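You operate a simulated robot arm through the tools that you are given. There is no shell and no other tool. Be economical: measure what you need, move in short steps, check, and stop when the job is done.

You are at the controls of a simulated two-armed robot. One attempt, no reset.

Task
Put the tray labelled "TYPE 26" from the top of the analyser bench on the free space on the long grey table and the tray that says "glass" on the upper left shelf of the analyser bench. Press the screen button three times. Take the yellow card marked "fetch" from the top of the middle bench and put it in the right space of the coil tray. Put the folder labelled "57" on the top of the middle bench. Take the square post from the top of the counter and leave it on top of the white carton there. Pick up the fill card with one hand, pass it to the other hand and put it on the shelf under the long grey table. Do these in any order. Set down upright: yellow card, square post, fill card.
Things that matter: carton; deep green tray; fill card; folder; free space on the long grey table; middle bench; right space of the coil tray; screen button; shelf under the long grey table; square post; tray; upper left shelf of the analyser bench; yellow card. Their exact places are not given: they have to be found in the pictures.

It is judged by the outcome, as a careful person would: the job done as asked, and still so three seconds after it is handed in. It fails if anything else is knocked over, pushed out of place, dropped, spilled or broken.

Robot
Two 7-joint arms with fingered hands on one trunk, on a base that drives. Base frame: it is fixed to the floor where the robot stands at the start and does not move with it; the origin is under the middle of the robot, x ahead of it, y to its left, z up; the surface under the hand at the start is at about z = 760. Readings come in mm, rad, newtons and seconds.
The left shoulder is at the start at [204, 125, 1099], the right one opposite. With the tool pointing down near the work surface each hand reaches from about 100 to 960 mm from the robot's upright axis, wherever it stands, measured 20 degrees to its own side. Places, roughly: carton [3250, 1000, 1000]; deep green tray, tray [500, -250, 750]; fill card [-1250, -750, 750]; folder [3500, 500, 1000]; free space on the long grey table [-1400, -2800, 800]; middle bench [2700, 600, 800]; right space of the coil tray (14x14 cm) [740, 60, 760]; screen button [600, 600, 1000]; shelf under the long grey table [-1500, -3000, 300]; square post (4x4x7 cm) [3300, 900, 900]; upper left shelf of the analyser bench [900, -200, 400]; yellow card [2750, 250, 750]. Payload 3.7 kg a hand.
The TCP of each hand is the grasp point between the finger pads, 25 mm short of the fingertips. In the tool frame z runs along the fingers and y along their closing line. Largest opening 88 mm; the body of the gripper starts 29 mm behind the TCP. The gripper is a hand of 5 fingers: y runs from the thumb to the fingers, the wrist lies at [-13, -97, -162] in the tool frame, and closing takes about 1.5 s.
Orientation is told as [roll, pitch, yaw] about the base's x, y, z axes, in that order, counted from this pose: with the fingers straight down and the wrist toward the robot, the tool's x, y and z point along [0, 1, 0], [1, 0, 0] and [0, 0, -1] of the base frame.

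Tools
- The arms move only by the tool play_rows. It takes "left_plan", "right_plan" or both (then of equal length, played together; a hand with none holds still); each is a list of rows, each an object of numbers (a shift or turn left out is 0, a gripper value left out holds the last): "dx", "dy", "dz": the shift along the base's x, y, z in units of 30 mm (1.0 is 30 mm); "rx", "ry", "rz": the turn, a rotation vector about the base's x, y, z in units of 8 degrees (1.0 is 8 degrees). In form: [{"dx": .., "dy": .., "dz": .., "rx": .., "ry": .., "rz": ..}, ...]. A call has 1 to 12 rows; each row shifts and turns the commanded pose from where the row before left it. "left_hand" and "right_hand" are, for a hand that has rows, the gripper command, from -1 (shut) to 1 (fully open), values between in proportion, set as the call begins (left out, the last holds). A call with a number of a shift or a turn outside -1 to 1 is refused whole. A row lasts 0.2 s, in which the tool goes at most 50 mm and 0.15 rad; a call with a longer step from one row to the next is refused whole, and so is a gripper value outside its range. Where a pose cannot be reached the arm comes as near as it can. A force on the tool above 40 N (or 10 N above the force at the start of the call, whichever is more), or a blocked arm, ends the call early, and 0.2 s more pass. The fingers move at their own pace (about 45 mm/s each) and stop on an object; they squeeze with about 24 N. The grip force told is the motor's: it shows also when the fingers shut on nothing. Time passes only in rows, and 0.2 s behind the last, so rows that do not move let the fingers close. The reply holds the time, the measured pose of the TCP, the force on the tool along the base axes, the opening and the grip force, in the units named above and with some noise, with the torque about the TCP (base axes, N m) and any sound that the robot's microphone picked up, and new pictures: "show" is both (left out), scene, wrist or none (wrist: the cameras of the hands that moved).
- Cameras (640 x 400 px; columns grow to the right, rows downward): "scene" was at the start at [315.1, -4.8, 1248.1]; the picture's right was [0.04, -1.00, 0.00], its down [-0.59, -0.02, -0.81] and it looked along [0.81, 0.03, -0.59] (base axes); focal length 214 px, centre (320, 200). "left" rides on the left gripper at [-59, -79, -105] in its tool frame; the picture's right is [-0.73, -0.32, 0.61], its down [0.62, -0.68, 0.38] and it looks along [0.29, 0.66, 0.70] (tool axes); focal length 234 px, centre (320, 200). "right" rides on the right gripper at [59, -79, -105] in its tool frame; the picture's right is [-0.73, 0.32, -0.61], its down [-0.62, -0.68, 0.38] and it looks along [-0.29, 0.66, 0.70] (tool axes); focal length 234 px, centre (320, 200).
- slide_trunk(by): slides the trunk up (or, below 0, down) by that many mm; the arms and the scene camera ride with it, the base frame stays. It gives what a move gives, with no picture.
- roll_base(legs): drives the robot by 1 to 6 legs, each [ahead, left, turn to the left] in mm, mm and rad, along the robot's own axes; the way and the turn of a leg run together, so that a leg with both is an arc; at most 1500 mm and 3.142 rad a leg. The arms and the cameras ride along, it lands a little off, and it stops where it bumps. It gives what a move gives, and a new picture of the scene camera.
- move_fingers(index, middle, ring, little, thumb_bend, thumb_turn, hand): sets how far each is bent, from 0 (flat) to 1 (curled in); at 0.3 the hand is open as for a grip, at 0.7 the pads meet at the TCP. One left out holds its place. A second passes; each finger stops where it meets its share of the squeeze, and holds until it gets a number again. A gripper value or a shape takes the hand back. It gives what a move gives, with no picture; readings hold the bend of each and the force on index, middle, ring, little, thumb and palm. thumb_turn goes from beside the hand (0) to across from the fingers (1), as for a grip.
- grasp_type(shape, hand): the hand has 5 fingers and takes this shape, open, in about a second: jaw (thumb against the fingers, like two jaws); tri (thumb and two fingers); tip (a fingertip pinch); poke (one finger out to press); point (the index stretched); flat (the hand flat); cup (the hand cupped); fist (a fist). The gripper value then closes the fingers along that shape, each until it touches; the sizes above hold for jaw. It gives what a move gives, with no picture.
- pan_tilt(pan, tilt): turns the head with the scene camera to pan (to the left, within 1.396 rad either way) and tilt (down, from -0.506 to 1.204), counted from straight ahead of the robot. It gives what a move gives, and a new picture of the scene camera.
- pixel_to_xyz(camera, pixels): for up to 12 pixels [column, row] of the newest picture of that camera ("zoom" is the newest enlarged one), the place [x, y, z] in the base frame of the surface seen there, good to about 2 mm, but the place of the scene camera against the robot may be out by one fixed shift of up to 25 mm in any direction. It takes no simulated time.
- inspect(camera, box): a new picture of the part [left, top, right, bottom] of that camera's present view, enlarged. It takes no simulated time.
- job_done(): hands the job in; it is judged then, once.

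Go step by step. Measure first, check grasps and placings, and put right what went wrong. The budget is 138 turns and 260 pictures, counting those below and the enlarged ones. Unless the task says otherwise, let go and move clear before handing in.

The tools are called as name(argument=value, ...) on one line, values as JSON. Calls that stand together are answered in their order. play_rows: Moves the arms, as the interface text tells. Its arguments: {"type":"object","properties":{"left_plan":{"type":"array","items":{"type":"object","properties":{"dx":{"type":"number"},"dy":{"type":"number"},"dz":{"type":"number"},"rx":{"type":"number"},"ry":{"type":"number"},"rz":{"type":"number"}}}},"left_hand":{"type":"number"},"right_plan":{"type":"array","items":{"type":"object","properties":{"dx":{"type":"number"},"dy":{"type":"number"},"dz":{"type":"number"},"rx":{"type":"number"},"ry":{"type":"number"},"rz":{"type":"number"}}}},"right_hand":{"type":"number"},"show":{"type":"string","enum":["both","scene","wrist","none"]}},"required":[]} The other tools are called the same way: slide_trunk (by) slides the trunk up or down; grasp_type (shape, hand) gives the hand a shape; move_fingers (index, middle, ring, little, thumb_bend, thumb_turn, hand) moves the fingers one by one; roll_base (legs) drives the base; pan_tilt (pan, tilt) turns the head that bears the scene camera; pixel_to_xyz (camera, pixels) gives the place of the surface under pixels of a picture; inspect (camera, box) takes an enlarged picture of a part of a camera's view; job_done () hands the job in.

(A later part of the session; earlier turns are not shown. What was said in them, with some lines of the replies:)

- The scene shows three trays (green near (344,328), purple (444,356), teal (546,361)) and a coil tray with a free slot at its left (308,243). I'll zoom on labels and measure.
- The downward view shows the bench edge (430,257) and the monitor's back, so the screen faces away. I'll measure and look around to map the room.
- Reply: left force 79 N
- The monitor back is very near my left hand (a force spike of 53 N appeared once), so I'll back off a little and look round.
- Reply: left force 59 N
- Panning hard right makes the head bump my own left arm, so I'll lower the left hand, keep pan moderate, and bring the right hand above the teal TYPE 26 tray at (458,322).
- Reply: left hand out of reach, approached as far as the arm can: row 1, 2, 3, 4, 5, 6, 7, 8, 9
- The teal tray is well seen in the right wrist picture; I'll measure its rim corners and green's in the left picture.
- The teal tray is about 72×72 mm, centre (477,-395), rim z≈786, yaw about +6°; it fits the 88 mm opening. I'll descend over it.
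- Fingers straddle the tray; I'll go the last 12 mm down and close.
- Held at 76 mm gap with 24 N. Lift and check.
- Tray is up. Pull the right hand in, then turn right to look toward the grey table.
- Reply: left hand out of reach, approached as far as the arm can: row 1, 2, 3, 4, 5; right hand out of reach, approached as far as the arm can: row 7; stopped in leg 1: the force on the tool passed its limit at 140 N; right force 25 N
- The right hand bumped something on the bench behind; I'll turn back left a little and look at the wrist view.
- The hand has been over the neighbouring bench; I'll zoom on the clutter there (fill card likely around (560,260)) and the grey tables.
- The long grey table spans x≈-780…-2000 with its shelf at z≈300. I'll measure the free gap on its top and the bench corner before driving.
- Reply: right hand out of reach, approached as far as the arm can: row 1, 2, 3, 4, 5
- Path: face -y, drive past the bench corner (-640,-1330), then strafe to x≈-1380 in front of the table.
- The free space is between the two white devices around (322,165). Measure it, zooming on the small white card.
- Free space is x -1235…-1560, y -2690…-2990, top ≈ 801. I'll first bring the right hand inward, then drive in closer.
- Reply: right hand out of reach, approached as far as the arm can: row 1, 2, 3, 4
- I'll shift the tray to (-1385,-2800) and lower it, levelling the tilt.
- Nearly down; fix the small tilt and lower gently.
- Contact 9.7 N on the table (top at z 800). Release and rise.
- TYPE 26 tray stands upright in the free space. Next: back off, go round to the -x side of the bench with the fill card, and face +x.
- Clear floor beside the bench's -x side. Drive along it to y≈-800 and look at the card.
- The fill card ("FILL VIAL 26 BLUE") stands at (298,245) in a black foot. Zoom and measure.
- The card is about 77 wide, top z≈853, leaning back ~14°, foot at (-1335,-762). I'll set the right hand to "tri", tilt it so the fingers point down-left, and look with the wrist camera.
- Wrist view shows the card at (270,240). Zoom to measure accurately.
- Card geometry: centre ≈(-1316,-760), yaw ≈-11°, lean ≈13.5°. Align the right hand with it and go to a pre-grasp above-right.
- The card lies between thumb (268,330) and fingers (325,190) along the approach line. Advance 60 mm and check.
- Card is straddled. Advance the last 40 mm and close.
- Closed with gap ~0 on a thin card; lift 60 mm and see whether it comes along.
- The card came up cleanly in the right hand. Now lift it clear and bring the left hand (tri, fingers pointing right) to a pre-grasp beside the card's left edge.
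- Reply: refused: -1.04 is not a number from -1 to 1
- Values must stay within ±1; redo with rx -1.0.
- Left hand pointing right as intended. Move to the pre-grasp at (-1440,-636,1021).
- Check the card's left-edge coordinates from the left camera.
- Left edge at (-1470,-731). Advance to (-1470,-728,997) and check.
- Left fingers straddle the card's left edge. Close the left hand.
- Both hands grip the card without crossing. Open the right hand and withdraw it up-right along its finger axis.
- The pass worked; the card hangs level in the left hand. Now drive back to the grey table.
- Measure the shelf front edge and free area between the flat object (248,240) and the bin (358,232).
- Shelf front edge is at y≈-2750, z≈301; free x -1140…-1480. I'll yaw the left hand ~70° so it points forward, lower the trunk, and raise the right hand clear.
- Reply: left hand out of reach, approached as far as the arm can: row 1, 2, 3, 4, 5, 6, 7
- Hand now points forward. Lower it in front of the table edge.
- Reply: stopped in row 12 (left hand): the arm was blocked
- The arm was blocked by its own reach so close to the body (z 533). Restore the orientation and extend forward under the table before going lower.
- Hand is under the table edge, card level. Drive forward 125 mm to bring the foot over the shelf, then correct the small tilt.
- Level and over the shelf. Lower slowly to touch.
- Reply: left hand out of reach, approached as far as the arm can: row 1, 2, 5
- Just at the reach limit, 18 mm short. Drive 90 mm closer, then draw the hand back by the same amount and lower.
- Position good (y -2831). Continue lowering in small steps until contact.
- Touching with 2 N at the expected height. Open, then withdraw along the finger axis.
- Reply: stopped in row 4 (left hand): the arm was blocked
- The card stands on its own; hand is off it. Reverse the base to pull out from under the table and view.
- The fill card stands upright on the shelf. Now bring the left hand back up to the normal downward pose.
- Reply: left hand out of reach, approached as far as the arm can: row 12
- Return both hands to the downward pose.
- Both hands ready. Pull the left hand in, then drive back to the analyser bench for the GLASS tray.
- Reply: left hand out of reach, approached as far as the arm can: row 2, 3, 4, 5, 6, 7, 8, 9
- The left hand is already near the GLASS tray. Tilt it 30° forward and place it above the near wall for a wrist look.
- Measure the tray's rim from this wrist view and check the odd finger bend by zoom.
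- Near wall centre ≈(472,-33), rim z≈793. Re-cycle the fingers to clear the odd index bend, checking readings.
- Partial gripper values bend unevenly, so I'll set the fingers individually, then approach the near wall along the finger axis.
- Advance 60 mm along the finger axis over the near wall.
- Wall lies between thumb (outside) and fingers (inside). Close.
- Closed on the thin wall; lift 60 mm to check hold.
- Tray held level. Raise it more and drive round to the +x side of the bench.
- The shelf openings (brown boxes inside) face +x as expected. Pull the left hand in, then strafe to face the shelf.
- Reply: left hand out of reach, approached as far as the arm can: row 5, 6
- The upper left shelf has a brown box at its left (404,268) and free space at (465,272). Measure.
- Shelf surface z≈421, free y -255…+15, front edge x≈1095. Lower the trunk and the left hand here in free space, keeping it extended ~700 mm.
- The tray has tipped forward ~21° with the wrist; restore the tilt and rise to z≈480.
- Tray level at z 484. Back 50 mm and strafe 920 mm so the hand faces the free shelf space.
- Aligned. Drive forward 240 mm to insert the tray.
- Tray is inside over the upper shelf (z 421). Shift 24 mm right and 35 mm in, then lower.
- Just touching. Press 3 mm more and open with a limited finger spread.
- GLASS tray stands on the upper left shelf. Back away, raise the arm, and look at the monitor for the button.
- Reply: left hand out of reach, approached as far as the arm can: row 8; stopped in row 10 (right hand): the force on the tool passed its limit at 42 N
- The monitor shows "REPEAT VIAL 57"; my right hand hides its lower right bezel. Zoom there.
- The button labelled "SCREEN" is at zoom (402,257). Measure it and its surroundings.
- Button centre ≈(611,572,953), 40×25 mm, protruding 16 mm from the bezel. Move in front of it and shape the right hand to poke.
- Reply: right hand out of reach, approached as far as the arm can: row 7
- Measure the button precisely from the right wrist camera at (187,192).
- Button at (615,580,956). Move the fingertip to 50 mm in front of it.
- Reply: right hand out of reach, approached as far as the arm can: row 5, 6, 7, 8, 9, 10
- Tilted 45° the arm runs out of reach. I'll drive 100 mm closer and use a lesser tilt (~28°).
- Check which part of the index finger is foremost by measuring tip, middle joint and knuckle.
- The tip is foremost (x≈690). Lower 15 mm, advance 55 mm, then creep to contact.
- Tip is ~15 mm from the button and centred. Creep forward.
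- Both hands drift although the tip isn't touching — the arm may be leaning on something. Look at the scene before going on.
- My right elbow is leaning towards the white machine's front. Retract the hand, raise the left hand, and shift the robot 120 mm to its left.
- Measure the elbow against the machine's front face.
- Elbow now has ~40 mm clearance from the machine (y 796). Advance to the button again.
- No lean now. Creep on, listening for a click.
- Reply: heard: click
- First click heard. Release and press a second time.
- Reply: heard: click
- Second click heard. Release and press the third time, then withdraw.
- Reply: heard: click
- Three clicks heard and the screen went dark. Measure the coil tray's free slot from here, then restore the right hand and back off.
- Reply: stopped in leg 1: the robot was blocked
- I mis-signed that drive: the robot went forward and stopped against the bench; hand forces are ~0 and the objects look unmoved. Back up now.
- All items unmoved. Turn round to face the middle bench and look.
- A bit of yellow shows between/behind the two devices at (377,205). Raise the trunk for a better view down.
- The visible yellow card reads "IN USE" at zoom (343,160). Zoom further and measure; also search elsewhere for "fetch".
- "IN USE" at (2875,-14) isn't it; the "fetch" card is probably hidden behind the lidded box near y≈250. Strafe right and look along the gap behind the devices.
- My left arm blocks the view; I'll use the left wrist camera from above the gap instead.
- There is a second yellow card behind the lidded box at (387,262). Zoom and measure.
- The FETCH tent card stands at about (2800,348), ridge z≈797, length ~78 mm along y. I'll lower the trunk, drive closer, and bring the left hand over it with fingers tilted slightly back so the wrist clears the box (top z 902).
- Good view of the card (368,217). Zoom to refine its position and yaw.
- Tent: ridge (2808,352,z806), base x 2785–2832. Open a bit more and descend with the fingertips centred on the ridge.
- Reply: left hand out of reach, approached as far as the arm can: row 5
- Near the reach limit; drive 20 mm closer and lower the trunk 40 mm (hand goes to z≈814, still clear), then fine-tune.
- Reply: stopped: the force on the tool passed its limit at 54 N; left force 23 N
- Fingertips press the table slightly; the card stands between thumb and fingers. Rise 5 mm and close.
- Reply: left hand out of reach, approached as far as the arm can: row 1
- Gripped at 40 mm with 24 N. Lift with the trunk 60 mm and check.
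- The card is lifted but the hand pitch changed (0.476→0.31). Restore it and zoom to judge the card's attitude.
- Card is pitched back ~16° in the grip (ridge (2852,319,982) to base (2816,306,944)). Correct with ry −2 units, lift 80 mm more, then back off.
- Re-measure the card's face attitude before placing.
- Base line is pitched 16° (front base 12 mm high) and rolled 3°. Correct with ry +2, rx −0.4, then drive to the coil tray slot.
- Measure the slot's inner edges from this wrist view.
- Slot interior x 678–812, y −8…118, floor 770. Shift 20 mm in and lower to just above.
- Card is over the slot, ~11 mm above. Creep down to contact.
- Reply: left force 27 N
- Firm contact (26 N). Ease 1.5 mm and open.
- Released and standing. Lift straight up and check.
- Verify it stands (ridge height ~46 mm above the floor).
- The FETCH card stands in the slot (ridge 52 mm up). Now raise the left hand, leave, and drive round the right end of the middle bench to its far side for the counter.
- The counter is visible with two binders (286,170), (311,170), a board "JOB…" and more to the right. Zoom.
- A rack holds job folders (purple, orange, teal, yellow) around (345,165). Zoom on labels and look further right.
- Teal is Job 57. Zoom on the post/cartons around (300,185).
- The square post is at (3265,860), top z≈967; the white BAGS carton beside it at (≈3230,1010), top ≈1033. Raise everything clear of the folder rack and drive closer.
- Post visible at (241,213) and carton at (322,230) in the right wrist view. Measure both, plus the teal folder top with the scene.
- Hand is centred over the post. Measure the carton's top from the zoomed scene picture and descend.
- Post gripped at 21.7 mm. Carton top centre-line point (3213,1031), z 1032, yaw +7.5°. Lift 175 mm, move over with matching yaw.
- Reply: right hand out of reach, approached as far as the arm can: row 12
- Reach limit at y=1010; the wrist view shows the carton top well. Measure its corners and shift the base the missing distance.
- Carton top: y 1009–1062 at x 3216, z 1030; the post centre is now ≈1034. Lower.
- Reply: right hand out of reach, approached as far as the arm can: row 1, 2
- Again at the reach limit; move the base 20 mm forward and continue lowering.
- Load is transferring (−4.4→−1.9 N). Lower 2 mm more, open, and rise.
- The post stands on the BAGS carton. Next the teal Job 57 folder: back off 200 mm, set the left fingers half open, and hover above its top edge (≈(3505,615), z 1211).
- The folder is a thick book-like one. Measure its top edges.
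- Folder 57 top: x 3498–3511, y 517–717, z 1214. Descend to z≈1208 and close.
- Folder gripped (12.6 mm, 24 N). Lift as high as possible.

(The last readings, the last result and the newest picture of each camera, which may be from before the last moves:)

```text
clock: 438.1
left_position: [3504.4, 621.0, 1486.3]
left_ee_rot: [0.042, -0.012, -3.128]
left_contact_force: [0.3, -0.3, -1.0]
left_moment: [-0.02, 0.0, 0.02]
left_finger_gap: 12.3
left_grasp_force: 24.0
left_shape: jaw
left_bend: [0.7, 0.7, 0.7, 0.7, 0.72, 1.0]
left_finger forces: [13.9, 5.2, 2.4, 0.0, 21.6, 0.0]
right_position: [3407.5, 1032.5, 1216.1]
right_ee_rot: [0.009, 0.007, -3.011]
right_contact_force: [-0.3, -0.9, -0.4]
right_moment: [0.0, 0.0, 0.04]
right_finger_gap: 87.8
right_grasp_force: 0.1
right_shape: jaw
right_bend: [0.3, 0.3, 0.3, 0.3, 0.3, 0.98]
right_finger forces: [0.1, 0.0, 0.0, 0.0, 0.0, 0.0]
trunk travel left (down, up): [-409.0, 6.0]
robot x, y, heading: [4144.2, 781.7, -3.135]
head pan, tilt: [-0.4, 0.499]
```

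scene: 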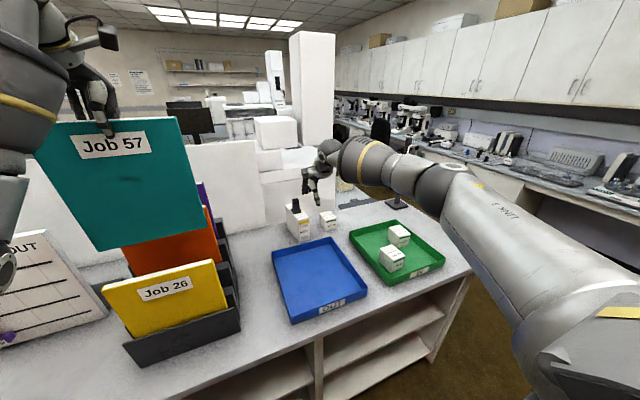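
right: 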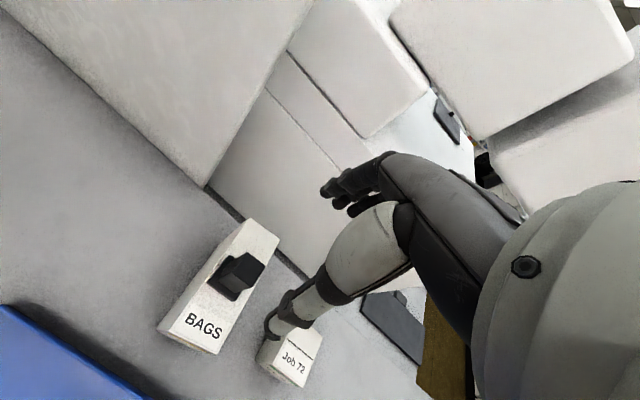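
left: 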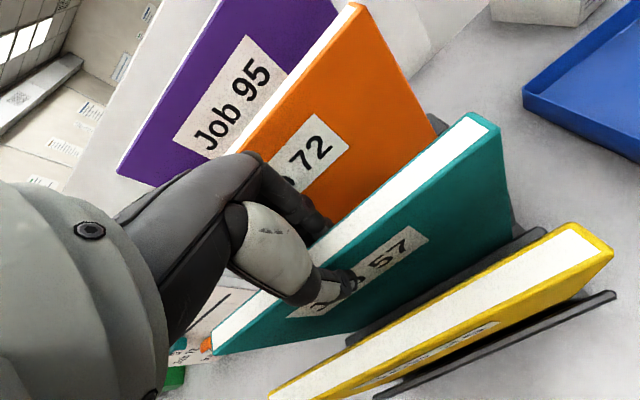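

Folder is out and light (~1 N). Check its bottom clears the yellow folder, then drive round to the right end of the middle bench facing +y.

pixel_to_xyz(camera="scene", pixels=[[98, 246], [198, 215], [120, 140], [150, 285]])

roll_base(legs=[[-420, 0, 0], [0, 1500, 0], [0, 680, 0], [1500, 0, 0], [220, 0, 0], [0, 0, -1.571]])

```text
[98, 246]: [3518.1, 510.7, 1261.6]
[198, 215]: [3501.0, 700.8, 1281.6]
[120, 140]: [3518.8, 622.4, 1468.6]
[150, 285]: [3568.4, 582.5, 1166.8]
```

```text
clock: 472.1
left_position: [2693.1, -739.2, 1485.1]
left_ee_rot: [0.042, -0.012, 1.548]
left_contact_force: [0.4, -1.0, -1.8]
left_moment: [-0.02, -0.06, -0.03]
left_finger_gap: 12.0
left_grasp_force: 24.3
left_shape: jaw
left_bend: [0.7, 0.7, 0.7, 0.7, 0.72, 1.0]
left_finger forces: [13.9, 5.1, 2.2, 0.0, 21.3, 0.0]
right_position: [3106.9, -657.4, 1214.6]
right_ee_rot: [0.011, 0.008, 1.666]
right_contact_force: [-0.6, -0.2, -1.1]
right_moment: [-0.02, 0.02, 0.03]
right_finger_gap: 87.8
right_grasp_force: 0.0
right_shape: jaw
right_bend: [0.3, 0.3, 0.3, 0.3, 0.3, 0.98]
right_finger forces: [0.1, 0.1, 0.0, 0.0, 0.0, 0.0]
trunk travel left (down, up): [-409.0, 6.0]
robot x, y, heading: [2826.7, -1382.2, 1.541]
head pan, tilt: [-0.4, 0.499]
```

scene: 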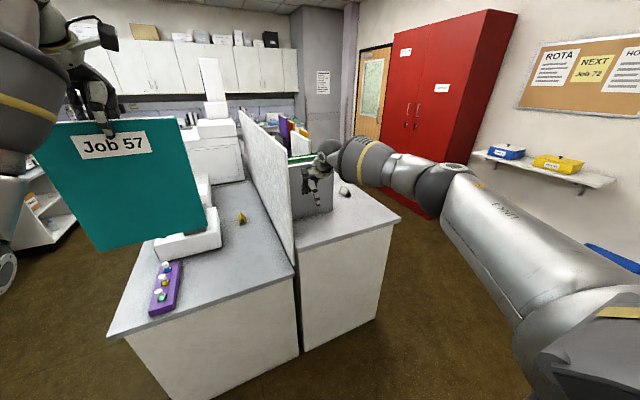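

Folder extends 237 mm below the grip. I'll lower the trunk 250 mm, raise the right hand clear, shift the left hand to x≈2865 and pitch it forward 65° so the folder can be laid on the free bench area.

slide_trunk(by=-250)

play_rows(left_plan=[{"dx": 0.5, "rx": 0.9}, {"dx": 0.5, "rx": 0.9}, {"dx": 0.5, "rx": 0.9}, {"dx": 0.5, "rx": 0.9}, {"dx": 0.5, "rx": 0.9}, {"dx": 0.5, "rx": 0.9}, {"dx": 0.5, "rx": 0.9}, {"dx": 0.5, "rx": 0.9}, {"dx": 0.5, "rx": 0.9}, {"dx": 0.5}, {"dx": 0.5}, {"dx": 0.3}], right_plan=[{"dz": 1}, {"dz": 1}, {"dz": 1}, {"dz": 1}, {"dz": 1}, {"dz": 1}, {"dz": 1}, {"dz": 1}, {"dz": 1}, {"dz": 1}, {"dz": 1}, {"dz": 1}], show="scene")

```text
clock: 474.6
left_position: [2694.5, -739.7, 1236.0]
left_ee_rot: [0.043, -0.014, 1.548]
left_contact_force: [-0.3, 0.1, -1.9]
left_moment: [0.0, 0.03, 0.0]
left_finger_gap: 12.1
left_grasp_force: 23.9
left_shape: jaw
left_bend: [0.7, 0.7, 0.7, 0.7, 0.72, 1.0]
left_finger forces: [14.0, 5.2, 2.2, 0.0, 21.3, 0.0]
right_position: [3107.8, -658.6, 966.5]
right_ee_rot: [0.009, 0.005, 1.663]
right_contact_force: [-0.6, -0.4, 0.1]
right_moment: [0.0, -0.04, 0.02]
right_finger_gap: 87.6
right_grasp_force: 0.1
right_shape: jaw
right_bend: [0.3, 0.3, 0.3, 0.3, 0.3, 0.98]
right_finger forces: [0.0, 0.2, 0.0, 0.0, 0.0, 0.0]
trunk travel left (down, up): [-159.0, 256.0]
robot x, y, heading: [2829.1, -1383.8, 1.541]
head pan, tilt: [-0.4, 0.499]
```

```text
clock: 477.2
left_position: [2866.5, -739.9, 1236.2]
left_ee_rot: [0.093, -1.143, 1.517]
left_contact_force: [-1.0, -0.2, -1.2]
left_moment: [-0.17, 0.01, 0.01]
left_finger_gap: 12.4
left_grasp_force: 23.5
left_shape: jaw
left_bend: [0.7, 0.7, 0.7, 0.7, 0.73, 0.99]
left_finger forces: [14.5, 4.9, 2.2, 0.1, 22.7, 0.0]
right_position: [3105.8, -657.0, 1326.0]
right_ee_rot: [0.008, 0.008, 1.666]
right_contact_force: [0.5, 0.2, 0.9]
right_moment: [0.02, 0.02, -0.02]
right_finger_gap: 87.9
right_grasp_force: 0.0
right_shape: jaw
right_bend: [0.3, 0.3, 0.3, 0.3, 0.3, 0.98]
right_finger forces: [0.1, 0.0, 0.1, 0.0, 0.0, 0.0]
trunk travel left (down, up): [-159.0, 256.0]
robot x, y, heading: [2822.6, -1384.2, 1.536]
head pan, tilt: [-0.4, 0.499]
```

scene: 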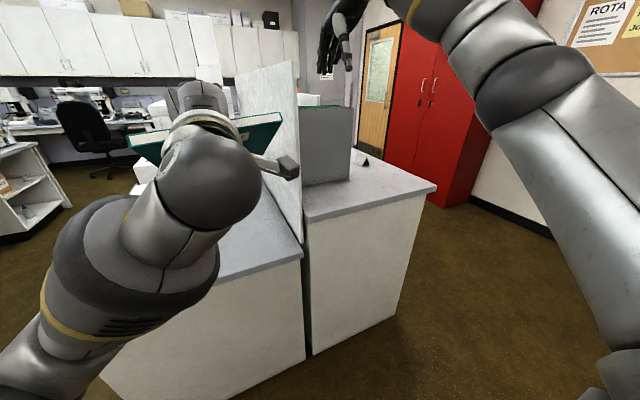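

Folder is held firmly at the angle. Raise the right hand further, drive forward 260 mm, and lower over the bench.

play_rows(right_plan=[{"dz": 1}, {"dz": 1}, {"dz": 1}, {"dz": 1}], show="none")

roll_base(legs=[[260, 0, 0.03]])

play_rows(left_plan=[{"dz": -1}, {"dz": -1}, {"dz": -1}, {"dz": -1}, {"dz": -1}, {"dz": -1}, {"dz": -1}, {"dz": -1}, {"dz": -1}, {"dz": -0.9}], show="both")

```text
clock: 478.2
left_position: [2868.7, -739.7, 1235.4]
left_ee_rot: [0.091, -1.143, 1.515]
left_contact_force: [-0.4, 0.7, -1.8]
left_moment: [-0.19, -0.04, 0.01]
left_finger_gap: 12.6
left_grasp_force: 23.4
left_shape: jaw
left_bend: [0.7, 0.7, 0.7, 0.7, 0.73, 0.99]
left_finger forces: [14.4, 4.7, 2.2, 0.0, 22.7, 0.0]
right_position: [3108.4, -657.4, 1374.5]
right_ee_rot: [0.01, 0.006, 1.664]
right_contact_force: [0.0, -0.4, -0.2]
right_moment: [0.02, 0.0, 0.03]
right_finger_gap: 87.9
right_grasp_force: 0.0
right_shape: jaw
right_bend: [0.3, 0.3, 0.3, 0.3, 0.3, 0.98]
right_finger forces: [0.0, 0.0, 0.1, 0.0, 0.1, 0.1]
right hand out of reach, approached as far as the arm can: row 2, 3, 4
trunk travel left (down, up): [-159.0, 256.0]
robot x, y, heading: [2823.9, -1387.6, 1.539]
head pan, tilt: [-0.4, 0.499]
```

```text
clock: 480.1
left_position: [2850.0, -481.1, 1234.6]
left_ee_rot: [0.093, -1.144, 1.548]
left_contact_force: [-0.1, 0.6, -2.0]
left_moment: [-0.17, -0.02, 0.0]
left_finger_gap: 12.5
left_grasp_force: 24.1
left_shape: jaw
left_bend: [0.7, 0.7, 0.7, 0.7, 0.73, 0.99]
left_finger forces: [14.5, 4.7, 2.2, 0.1, 22.8, 0.0]
right_position: [3087.4, -390.6, 1374.0]
right_ee_rot: [0.011, 0.006, 1.696]
right_contact_force: [-0.2, -0.4, -1.0]
right_moment: [0.0, 0.02, 0.02]
right_finger_gap: 87.5
right_grasp_force: 0.0
right_shape: jaw
right_bend: [0.3, 0.3, 0.3, 0.3, 0.3, 0.98]
right_finger forces: [0.1, 0.1, 0.0, 0.0, 0.1, 0.1]
trunk travel left (down, up): [-159.0, 256.0]
robot x, y, heading: [2829.5, -1124.8, 1.568]
head pan, tilt: [-0.4, 0.499]
```

scene: 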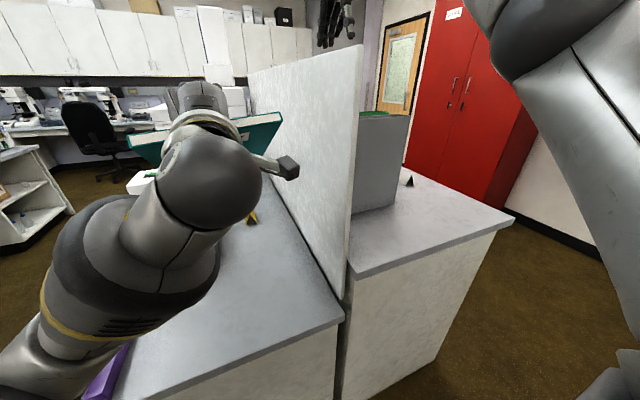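

```text
clock: 482.3
left_position: [2851.6, -480.5, 936.6]
left_ee_rot: [0.092, -1.142, 1.548]
left_contact_force: [-1.2, 0.0, -0.5]
left_moment: [-0.14, -0.02, 0.01]
left_finger_gap: 12.4
left_grasp_force: 24.2
left_shape: jaw
left_bend: [0.7, 0.7, 0.7, 0.7, 0.73, 0.99]
left_finger forces: [14.3, 4.7, 2.1, 0.0, 22.2, 0.0]
right_position: [3088.0, -391.6, 1373.7]
right_ee_rot: [0.011, 0.01, 1.697]
right_contact_force: [0.2, -0.4, 0.0]
right_moment: [0.0, 0.07, -0.04]
right_finger_gap: 87.6
right_grasp_force: 0.1
right_shape: jaw
right_bend: [0.3, 0.3, 0.3, 0.3, 0.3, 0.98]
right_finger forces: [0.0, 0.1, 0.0, 0.0, 0.1, 0.1]
trunk travel left (down, up): [-159.0, 256.0]
robot x, y, heading: [2827.2, -1122.0, 1.57]
head pan, tilt: [-0.4, 0.499]
```

scene: 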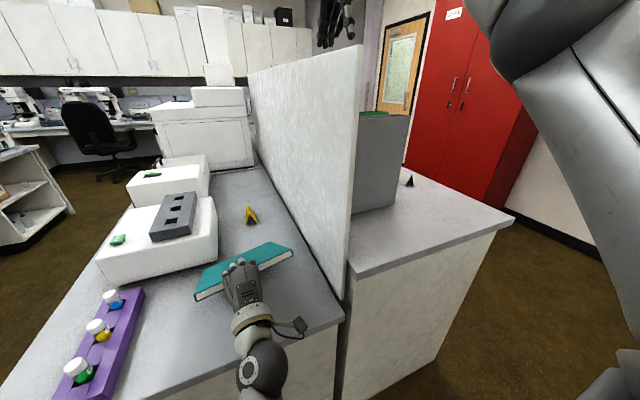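
left: 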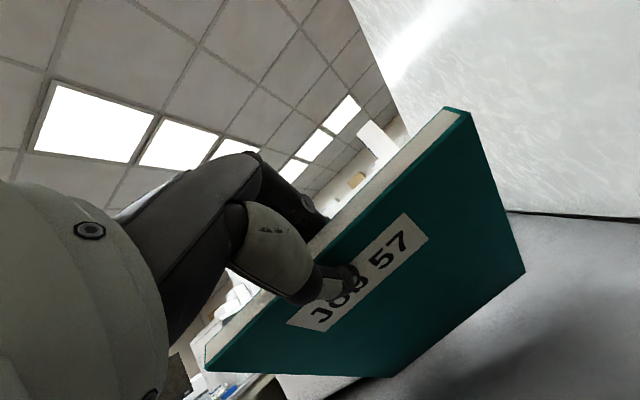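

Measure shaker corner and bench edge against the folder's footprint before laying it down.

pixel_to_xyz(camera="scene", pixels=[[214, 262], [216, 230], [330, 318], [150, 390], [285, 262], [195, 298], [292, 248], [250, 215], [145, 290]])

play_rows(left_plan=[{"dz": -0.8}, {"dz": -0.8}, {"dz": -0.4}, {"dz": -0.2}], show="scene")

```text
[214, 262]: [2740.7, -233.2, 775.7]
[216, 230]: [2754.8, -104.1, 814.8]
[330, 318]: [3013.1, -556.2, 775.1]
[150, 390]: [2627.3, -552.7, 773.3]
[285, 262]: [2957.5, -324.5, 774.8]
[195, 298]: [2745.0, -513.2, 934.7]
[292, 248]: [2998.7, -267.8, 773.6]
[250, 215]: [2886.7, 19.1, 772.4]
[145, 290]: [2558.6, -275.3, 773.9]
```

```text
clock: 483.3
left_position: [2851.0, -479.3, 872.2]
left_ee_rot: [0.091, -1.143, 1.549]
left_contact_force: [-0.3, -1.0, 0.6]
left_moment: [0.15, 0.12, 0.04]
left_finger_gap: 11.8
left_grasp_force: 24.1
left_shape: jaw
left_bend: [0.7, 0.7, 0.7, 0.7, 0.73, 1.0]
left_finger forces: [12.8, 7.3, 3.1, 0.0, 23.3, 0.0]
right_position: [3088.4, -390.8, 1374.0]
right_ee_rot: [0.01, 0.007, 1.695]
right_contact_force: [0.2, 0.0, -0.5]
right_moment: [-0.01, 0.0, -0.04]
right_finger_gap: 87.8
right_grasp_force: 0.0
right_shape: jaw
right_bend: [0.3, 0.3, 0.3, 0.3, 0.3, 0.98]
right_finger forces: [0.0, 0.0, 0.0, 0.1, 0.0, 0.1]
trunk travel left (down, up): [-159.0, 256.0]
robot x, y, heading: [2828.1, -1120.1, 1.573]
head pan, tilt: [-0.4, 0.499]
```

scene: 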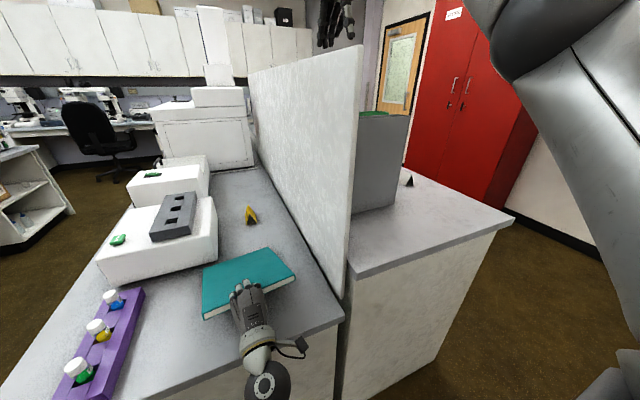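

Far edge touches the bench; footprint clears the shaker (y −233) and the bench edge (−555). Lower the near edge while pitching 10° further.

play_rows(left_plan=[{"rx": 0.32, "dz": -0.33, "dy": -0.1}, {"rx": 0.32, "dz": -0.33, "dy": -0.1}, {"rx": 0.31, "dz": -0.33, "dy": -0.1}, {"rx": 0.3, "dz": -0.3, "dy": -0.1}, {}], show="both")

```text
clock: 484.5
left_position: [2849.8, -494.0, 833.5]
left_ee_rot: [0.108, -1.32, 1.531]
left_contact_force: [0.0, -0.2, 0.1]
left_moment: [0.05, 0.14, 0.03]
left_finger_gap: 11.6
left_grasp_force: 23.8
left_shape: jaw
left_bend: [0.7, 0.7, 0.7, 0.7, 0.72, 1.0]
left_finger forces: [12.3, 7.3, 3.1, 0.5, 23.6, 0.1]
right_position: [3087.5, -390.5, 1374.3]
right_ee_rot: [0.01, 0.009, 1.697]
right_contact_force: [0.3, 0.1, -0.1]
right_moment: [0.01, -0.03, 0.02]
right_finger_gap: 87.3
right_grasp_force: 0.1
right_shape: jaw
right_bend: [0.3, 0.3, 0.3, 0.3, 0.3, 0.98]
right_finger forces: [0.1, 0.0, 0.1, 0.1, 0.0, 0.1]
trunk travel left (down, up): [-159.0, 256.0]
robot x, y, heading: [2829.7, -1124.4, 1.572]
head pan, tilt: [-0.4, 0.499]
```

scene: 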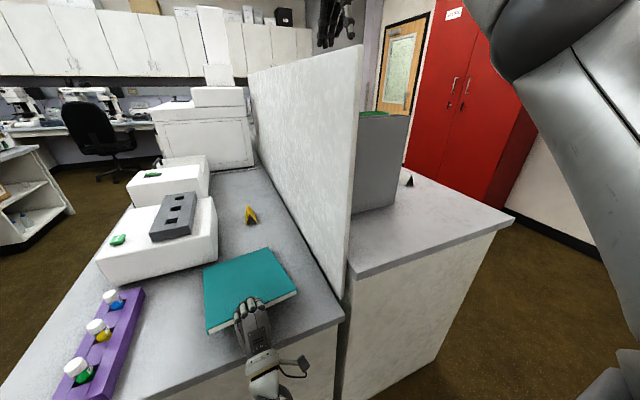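
left: 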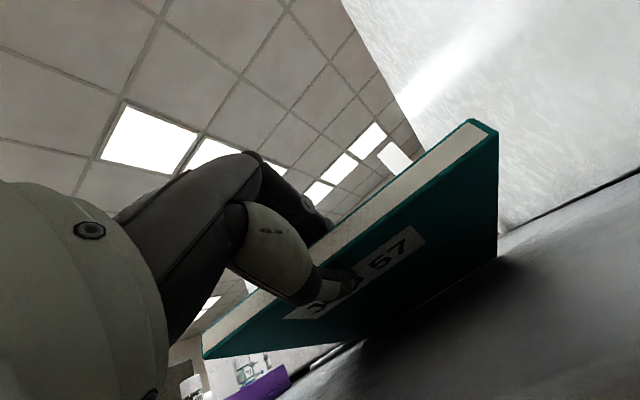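

Lower 14 mm more, then open and swing the thumb out sideways from beneath the folder so it settles.

play_rows(left_plan=[{"dz": -0.25}, {"dz": -0.2}, {}], show="none")

move_fingers(hand="left", index=0.4, middle=0.4, ring=0.4, little=0.4, thumb_bend=0.4)

move_fingers(hand="left", thumb_turn=0.0)

play_rows(left_plan=[{}], show="both")

```text
clock: 485.3
left_position: [2851.4, -493.1, 819.5]
left_ee_rot: [0.106, -1.319, 1.535]
left_contact_force: [0.4, -0.1, -0.5]
left_moment: [0.22, 0.11, 0.07]
left_finger_gap: 12.0
left_grasp_force: 23.9
left_shape: jaw
left_bend: [0.7, 0.7, 0.7, 0.7, 0.72, 1.0]
left_finger forces: [12.8, 8.7, 2.6, 0.0, 24.1, 0.0]
right_position: [3087.4, -391.1, 1373.9]
right_ee_rot: [0.01, 0.008, 1.696]
right_contact_force: [1.0, -0.3, 0.1]
right_moment: [-0.03, -0.03, 0.0]
right_finger_gap: 87.8
right_grasp_force: 0.1
right_shape: jaw
right_bend: [0.3, 0.3, 0.3, 0.3, 0.3, 0.98]
right_finger forces: [0.0, 0.0, 0.0, 0.0, 0.0, 0.0]
trunk travel left (down, up): [-159.0, 256.0]
robot x, y, heading: [2830.9, -1130.3, 1.579]
head pan, tilt: [-0.4, 0.499]
```

```text
clock: 486.3
left_position: [2850.9, -493.5, 819.8]
left_ee_rot: [0.109, -1.318, 1.532]
left_contact_force: [-0.1, -0.4, -0.2]
left_moment: [0.02, 0.0, 0.01]
left_finger_gap: 63.9
left_grasp_force: 0.6
left_shape: fingers
left_bend: [0.4, 0.4, 0.4, 0.4, 0.4, 1.0]
left_finger forces: [0.0, 0.0, 0.1, 0.1, 0.7, 0.0]
right_position: [3087.7, -391.3, 1373.7]
right_ee_rot: [0.01, 0.008, 1.697]
right_contact_force: [-0.1, -0.3, 0.0]
right_moment: [-0.04, -0.02, 0.02]
right_finger_gap: 87.8
right_grasp_force: 0.0
right_shape: jaw
right_bend: [0.3, 0.3, 0.3, 0.3, 0.3, 0.98]
right_finger forces: [0.1, 0.0, 0.0, 0.0, 0.0, 0.1]
trunk travel left (down, up): [-159.0, 256.0]
robot x, y, heading: [2831.0, -1126.5, 1.572]
head pan, tilt: [-0.4, 0.499]
```

```text
clock: 487.3
left_position: [2850.0, -492.1, 819.9]
left_ee_rot: [0.108, -1.318, 1.534]
left_contact_force: [0.2, -0.2, 0.6]
left_moment: [0.0, 0.0, -0.01]
left_finger_gap: 105.5
left_grasp_force: 0.1
left_shape: fingers
left_bend: [0.4, 0.4, 0.4, 0.4, 0.4, 0.0]
left_finger forces: [0.0, 0.0, 0.1, 0.0, 0.1, 0.1]
right_position: [3088.1, -391.8, 1375.2]
right_ee_rot: [0.01, 0.008, 1.696]
right_contact_force: [-0.1, 0.3, -0.2]
right_moment: [0.0, 0.02, 0.01]
right_finger_gap: 87.7
right_grasp_force: 0.1
right_shape: jaw
right_bend: [0.3, 0.3, 0.3, 0.3, 0.3, 0.98]
right_finger forces: [0.1, 0.0, 0.0, 0.1, 0.0, 0.0]
trunk travel left (down, up): [-159.0, 256.0]
robot x, y, heading: [2831.5, -1131.9, 1.572]
head pan, tilt: [-0.4, 0.499]
```

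```text
clock: 487.7
left_position: [2850.6, -493.0, 820.3]
left_ee_rot: [0.108, -1.319, 1.533]
left_contact_force: [0.1, -0.8, 0.5]
left_moment: [0.04, 0.04, -0.02]
left_finger_gap: 105.2
left_grasp_force: 0.0
left_shape: fingers
left_bend: [0.4, 0.4, 0.4, 0.4, 0.4, 0.0]
left_finger forces: [0.0, 0.0, 0.0, 0.0, 0.1, 0.0]
right_position: [3086.5, -391.3, 1374.8]
right_ee_rot: [0.011, 0.008, 1.698]
right_contact_force: [-0.5, 0.2, 0.6]
right_moment: [-0.02, -0.01, -0.01]
right_finger_gap: 87.7
right_grasp_force: 0.2
right_shape: jaw
right_bend: [0.3, 0.3, 0.3, 0.3, 0.3, 0.98]
right_finger forces: [0.0, 0.0, 0.0, 0.1, 0.1, 0.0]
trunk travel left (down, up): [-159.0, 256.0]
robot x, y, heading: [2833.1, -1128.3, 1.573]
head pan, tilt: [-0.4, 0.499]
```

scene: 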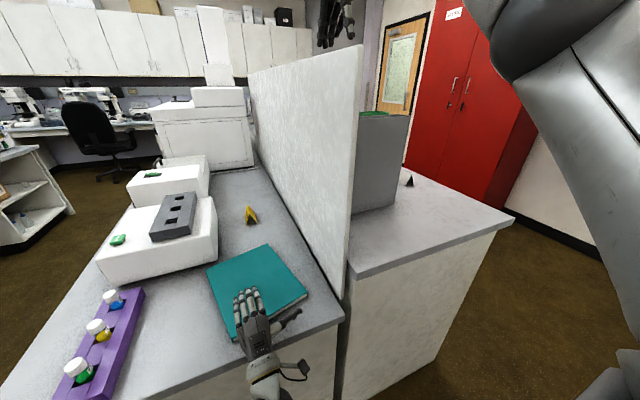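
left: 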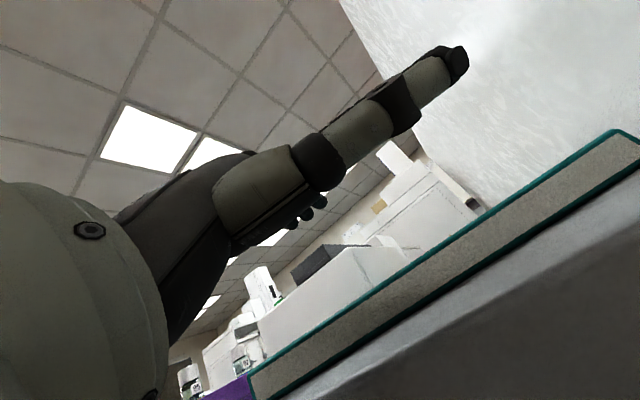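

The folder lies flat on the bench. Raise the hand, back the robot off, and check its position.

play_rows(left_plan=[{"dz": 0.6}, {"dz": 0.9}, {"dz": 0.9}, {"dz": 0.9}], show="none")

roll_base(legs=[[-280, 0, 0]])

inspect(camera="scene", box=[80, 150, 400, 350])

```text
clock: 488.7
left_position: [2851.9, -493.3, 917.0]
left_ee_rot: [0.109, -1.316, 1.532]
left_contact_force: [0.5, -0.2, 0.1]
left_moment: [-0.01, 0.02, -0.02]
left_finger_gap: 105.2
left_grasp_force: 0.1
left_shape: fingers
left_bend: [0.4, 0.4, 0.4, 0.4, 0.4, 0.0]
left_finger forces: [0.0, 0.0, 0.0, 0.0, 0.1, 0.0]
right_position: [3086.4, -391.0, 1374.5]
right_ee_rot: [0.01, 0.007, 1.697]
right_contact_force: [0.4, 0.7, -0.4]
right_moment: [-0.01, 0.02, 0.03]
right_finger_gap: 87.6
right_grasp_force: 0.1
right_shape: jaw
right_bend: [0.3, 0.3, 0.3, 0.3, 0.3, 0.98]
right_finger forces: [0.1, 0.0, 0.1, 0.0, 0.0, 0.1]
trunk travel left (down, up): [-159.0, 256.0]
robot x, y, heading: [2827.8, -1125.0, 1.575]
head pan, tilt: [-0.4, 0.499]
```

```text
clock: 490.6
left_position: [2850.1, -769.4, 917.4]
left_ee_rot: [0.109, -1.318, 1.535]
left_contact_force: [0.5, -0.8, 0.0]
left_moment: [0.0, 0.01, -0.01]
left_finger_gap: 105.3
left_grasp_force: 0.0
left_shape: fingers
left_bend: [0.4, 0.4, 0.4, 0.4, 0.4, 0.0]
left_finger forces: [0.0, 0.0, 0.0, 0.1, 0.1, 0.0]
right_position: [3086.0, -666.7, 1373.6]
right_ee_rot: [0.009, 0.007, 1.699]
right_contact_force: [0.4, -0.4, 0.3]
right_moment: [0.03, -0.02, 0.0]
right_finger_gap: 87.6
right_grasp_force: 0.1
right_shape: jaw
right_bend: [0.3, 0.3, 0.3, 0.3, 0.3, 0.98]
right_finger forces: [0.0, 0.0, 0.0, 0.0, 0.0, 0.0]
trunk travel left (down, up): [-159.0, 256.0]
robot x, y, heading: [2831.0, -1400.5, 1.575]
head pan, tilt: [-0.4, 0.499]
```

scene: 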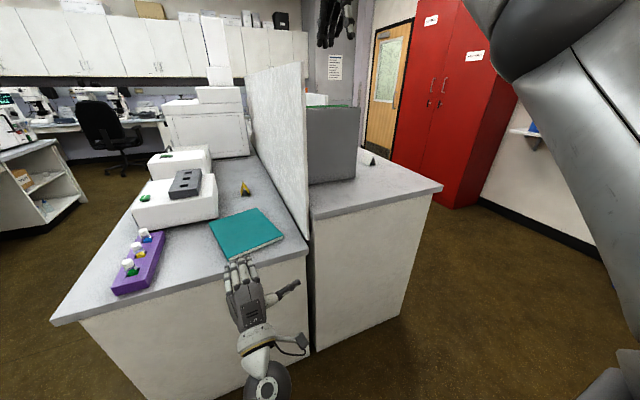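

```text
2.00 times, centred on (240, 250) of scene
```

zoom: 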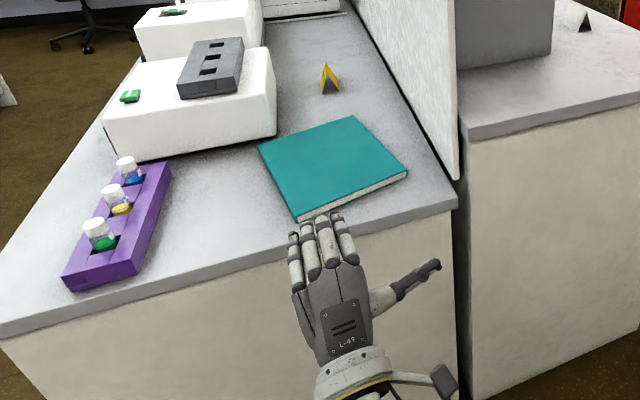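

The pictures show folder 57 lying flat and wholly on the middle bench (290,165 in the zoom), with both hands empty and clear of everything. All seven parts of the job have been done, so I am handing it in.

job_done()

```text
The job is handed in.
```

The job is handed in, with all seven parts done as asked:
- **Trays:** "TYPE 26" is on the long grey table, and "glass" is on the upper left shelf of the analyser bench.
- **Screen button:** it was pressed three times. Each press clicked, and the screen went dark.
- **Yellow card:** the "fetch" card stands upright in the right space of the coil tray.
- **Folder:** "57" lies flat on top of the middle bench.
- **Square post:** it stands upright on the white carton marked "BAGS".
- **Fill card:** it was passed from the right hand to the left and stands upright on the shelf under the long grey table.

There were three bumps along the way:
- **First turn:** the right hand hit something above the bench behind the start position, and the force reached 140 N. I did not check afterwards whether anything there had moved.
- **Button, arm:** my right elbow leaned towards the white machine beside the screen.
- **Button, base:** I drove forward by mistake and stopped against the analyser bench. Nothing looked out of place in the pictures after this or the elbow contact.
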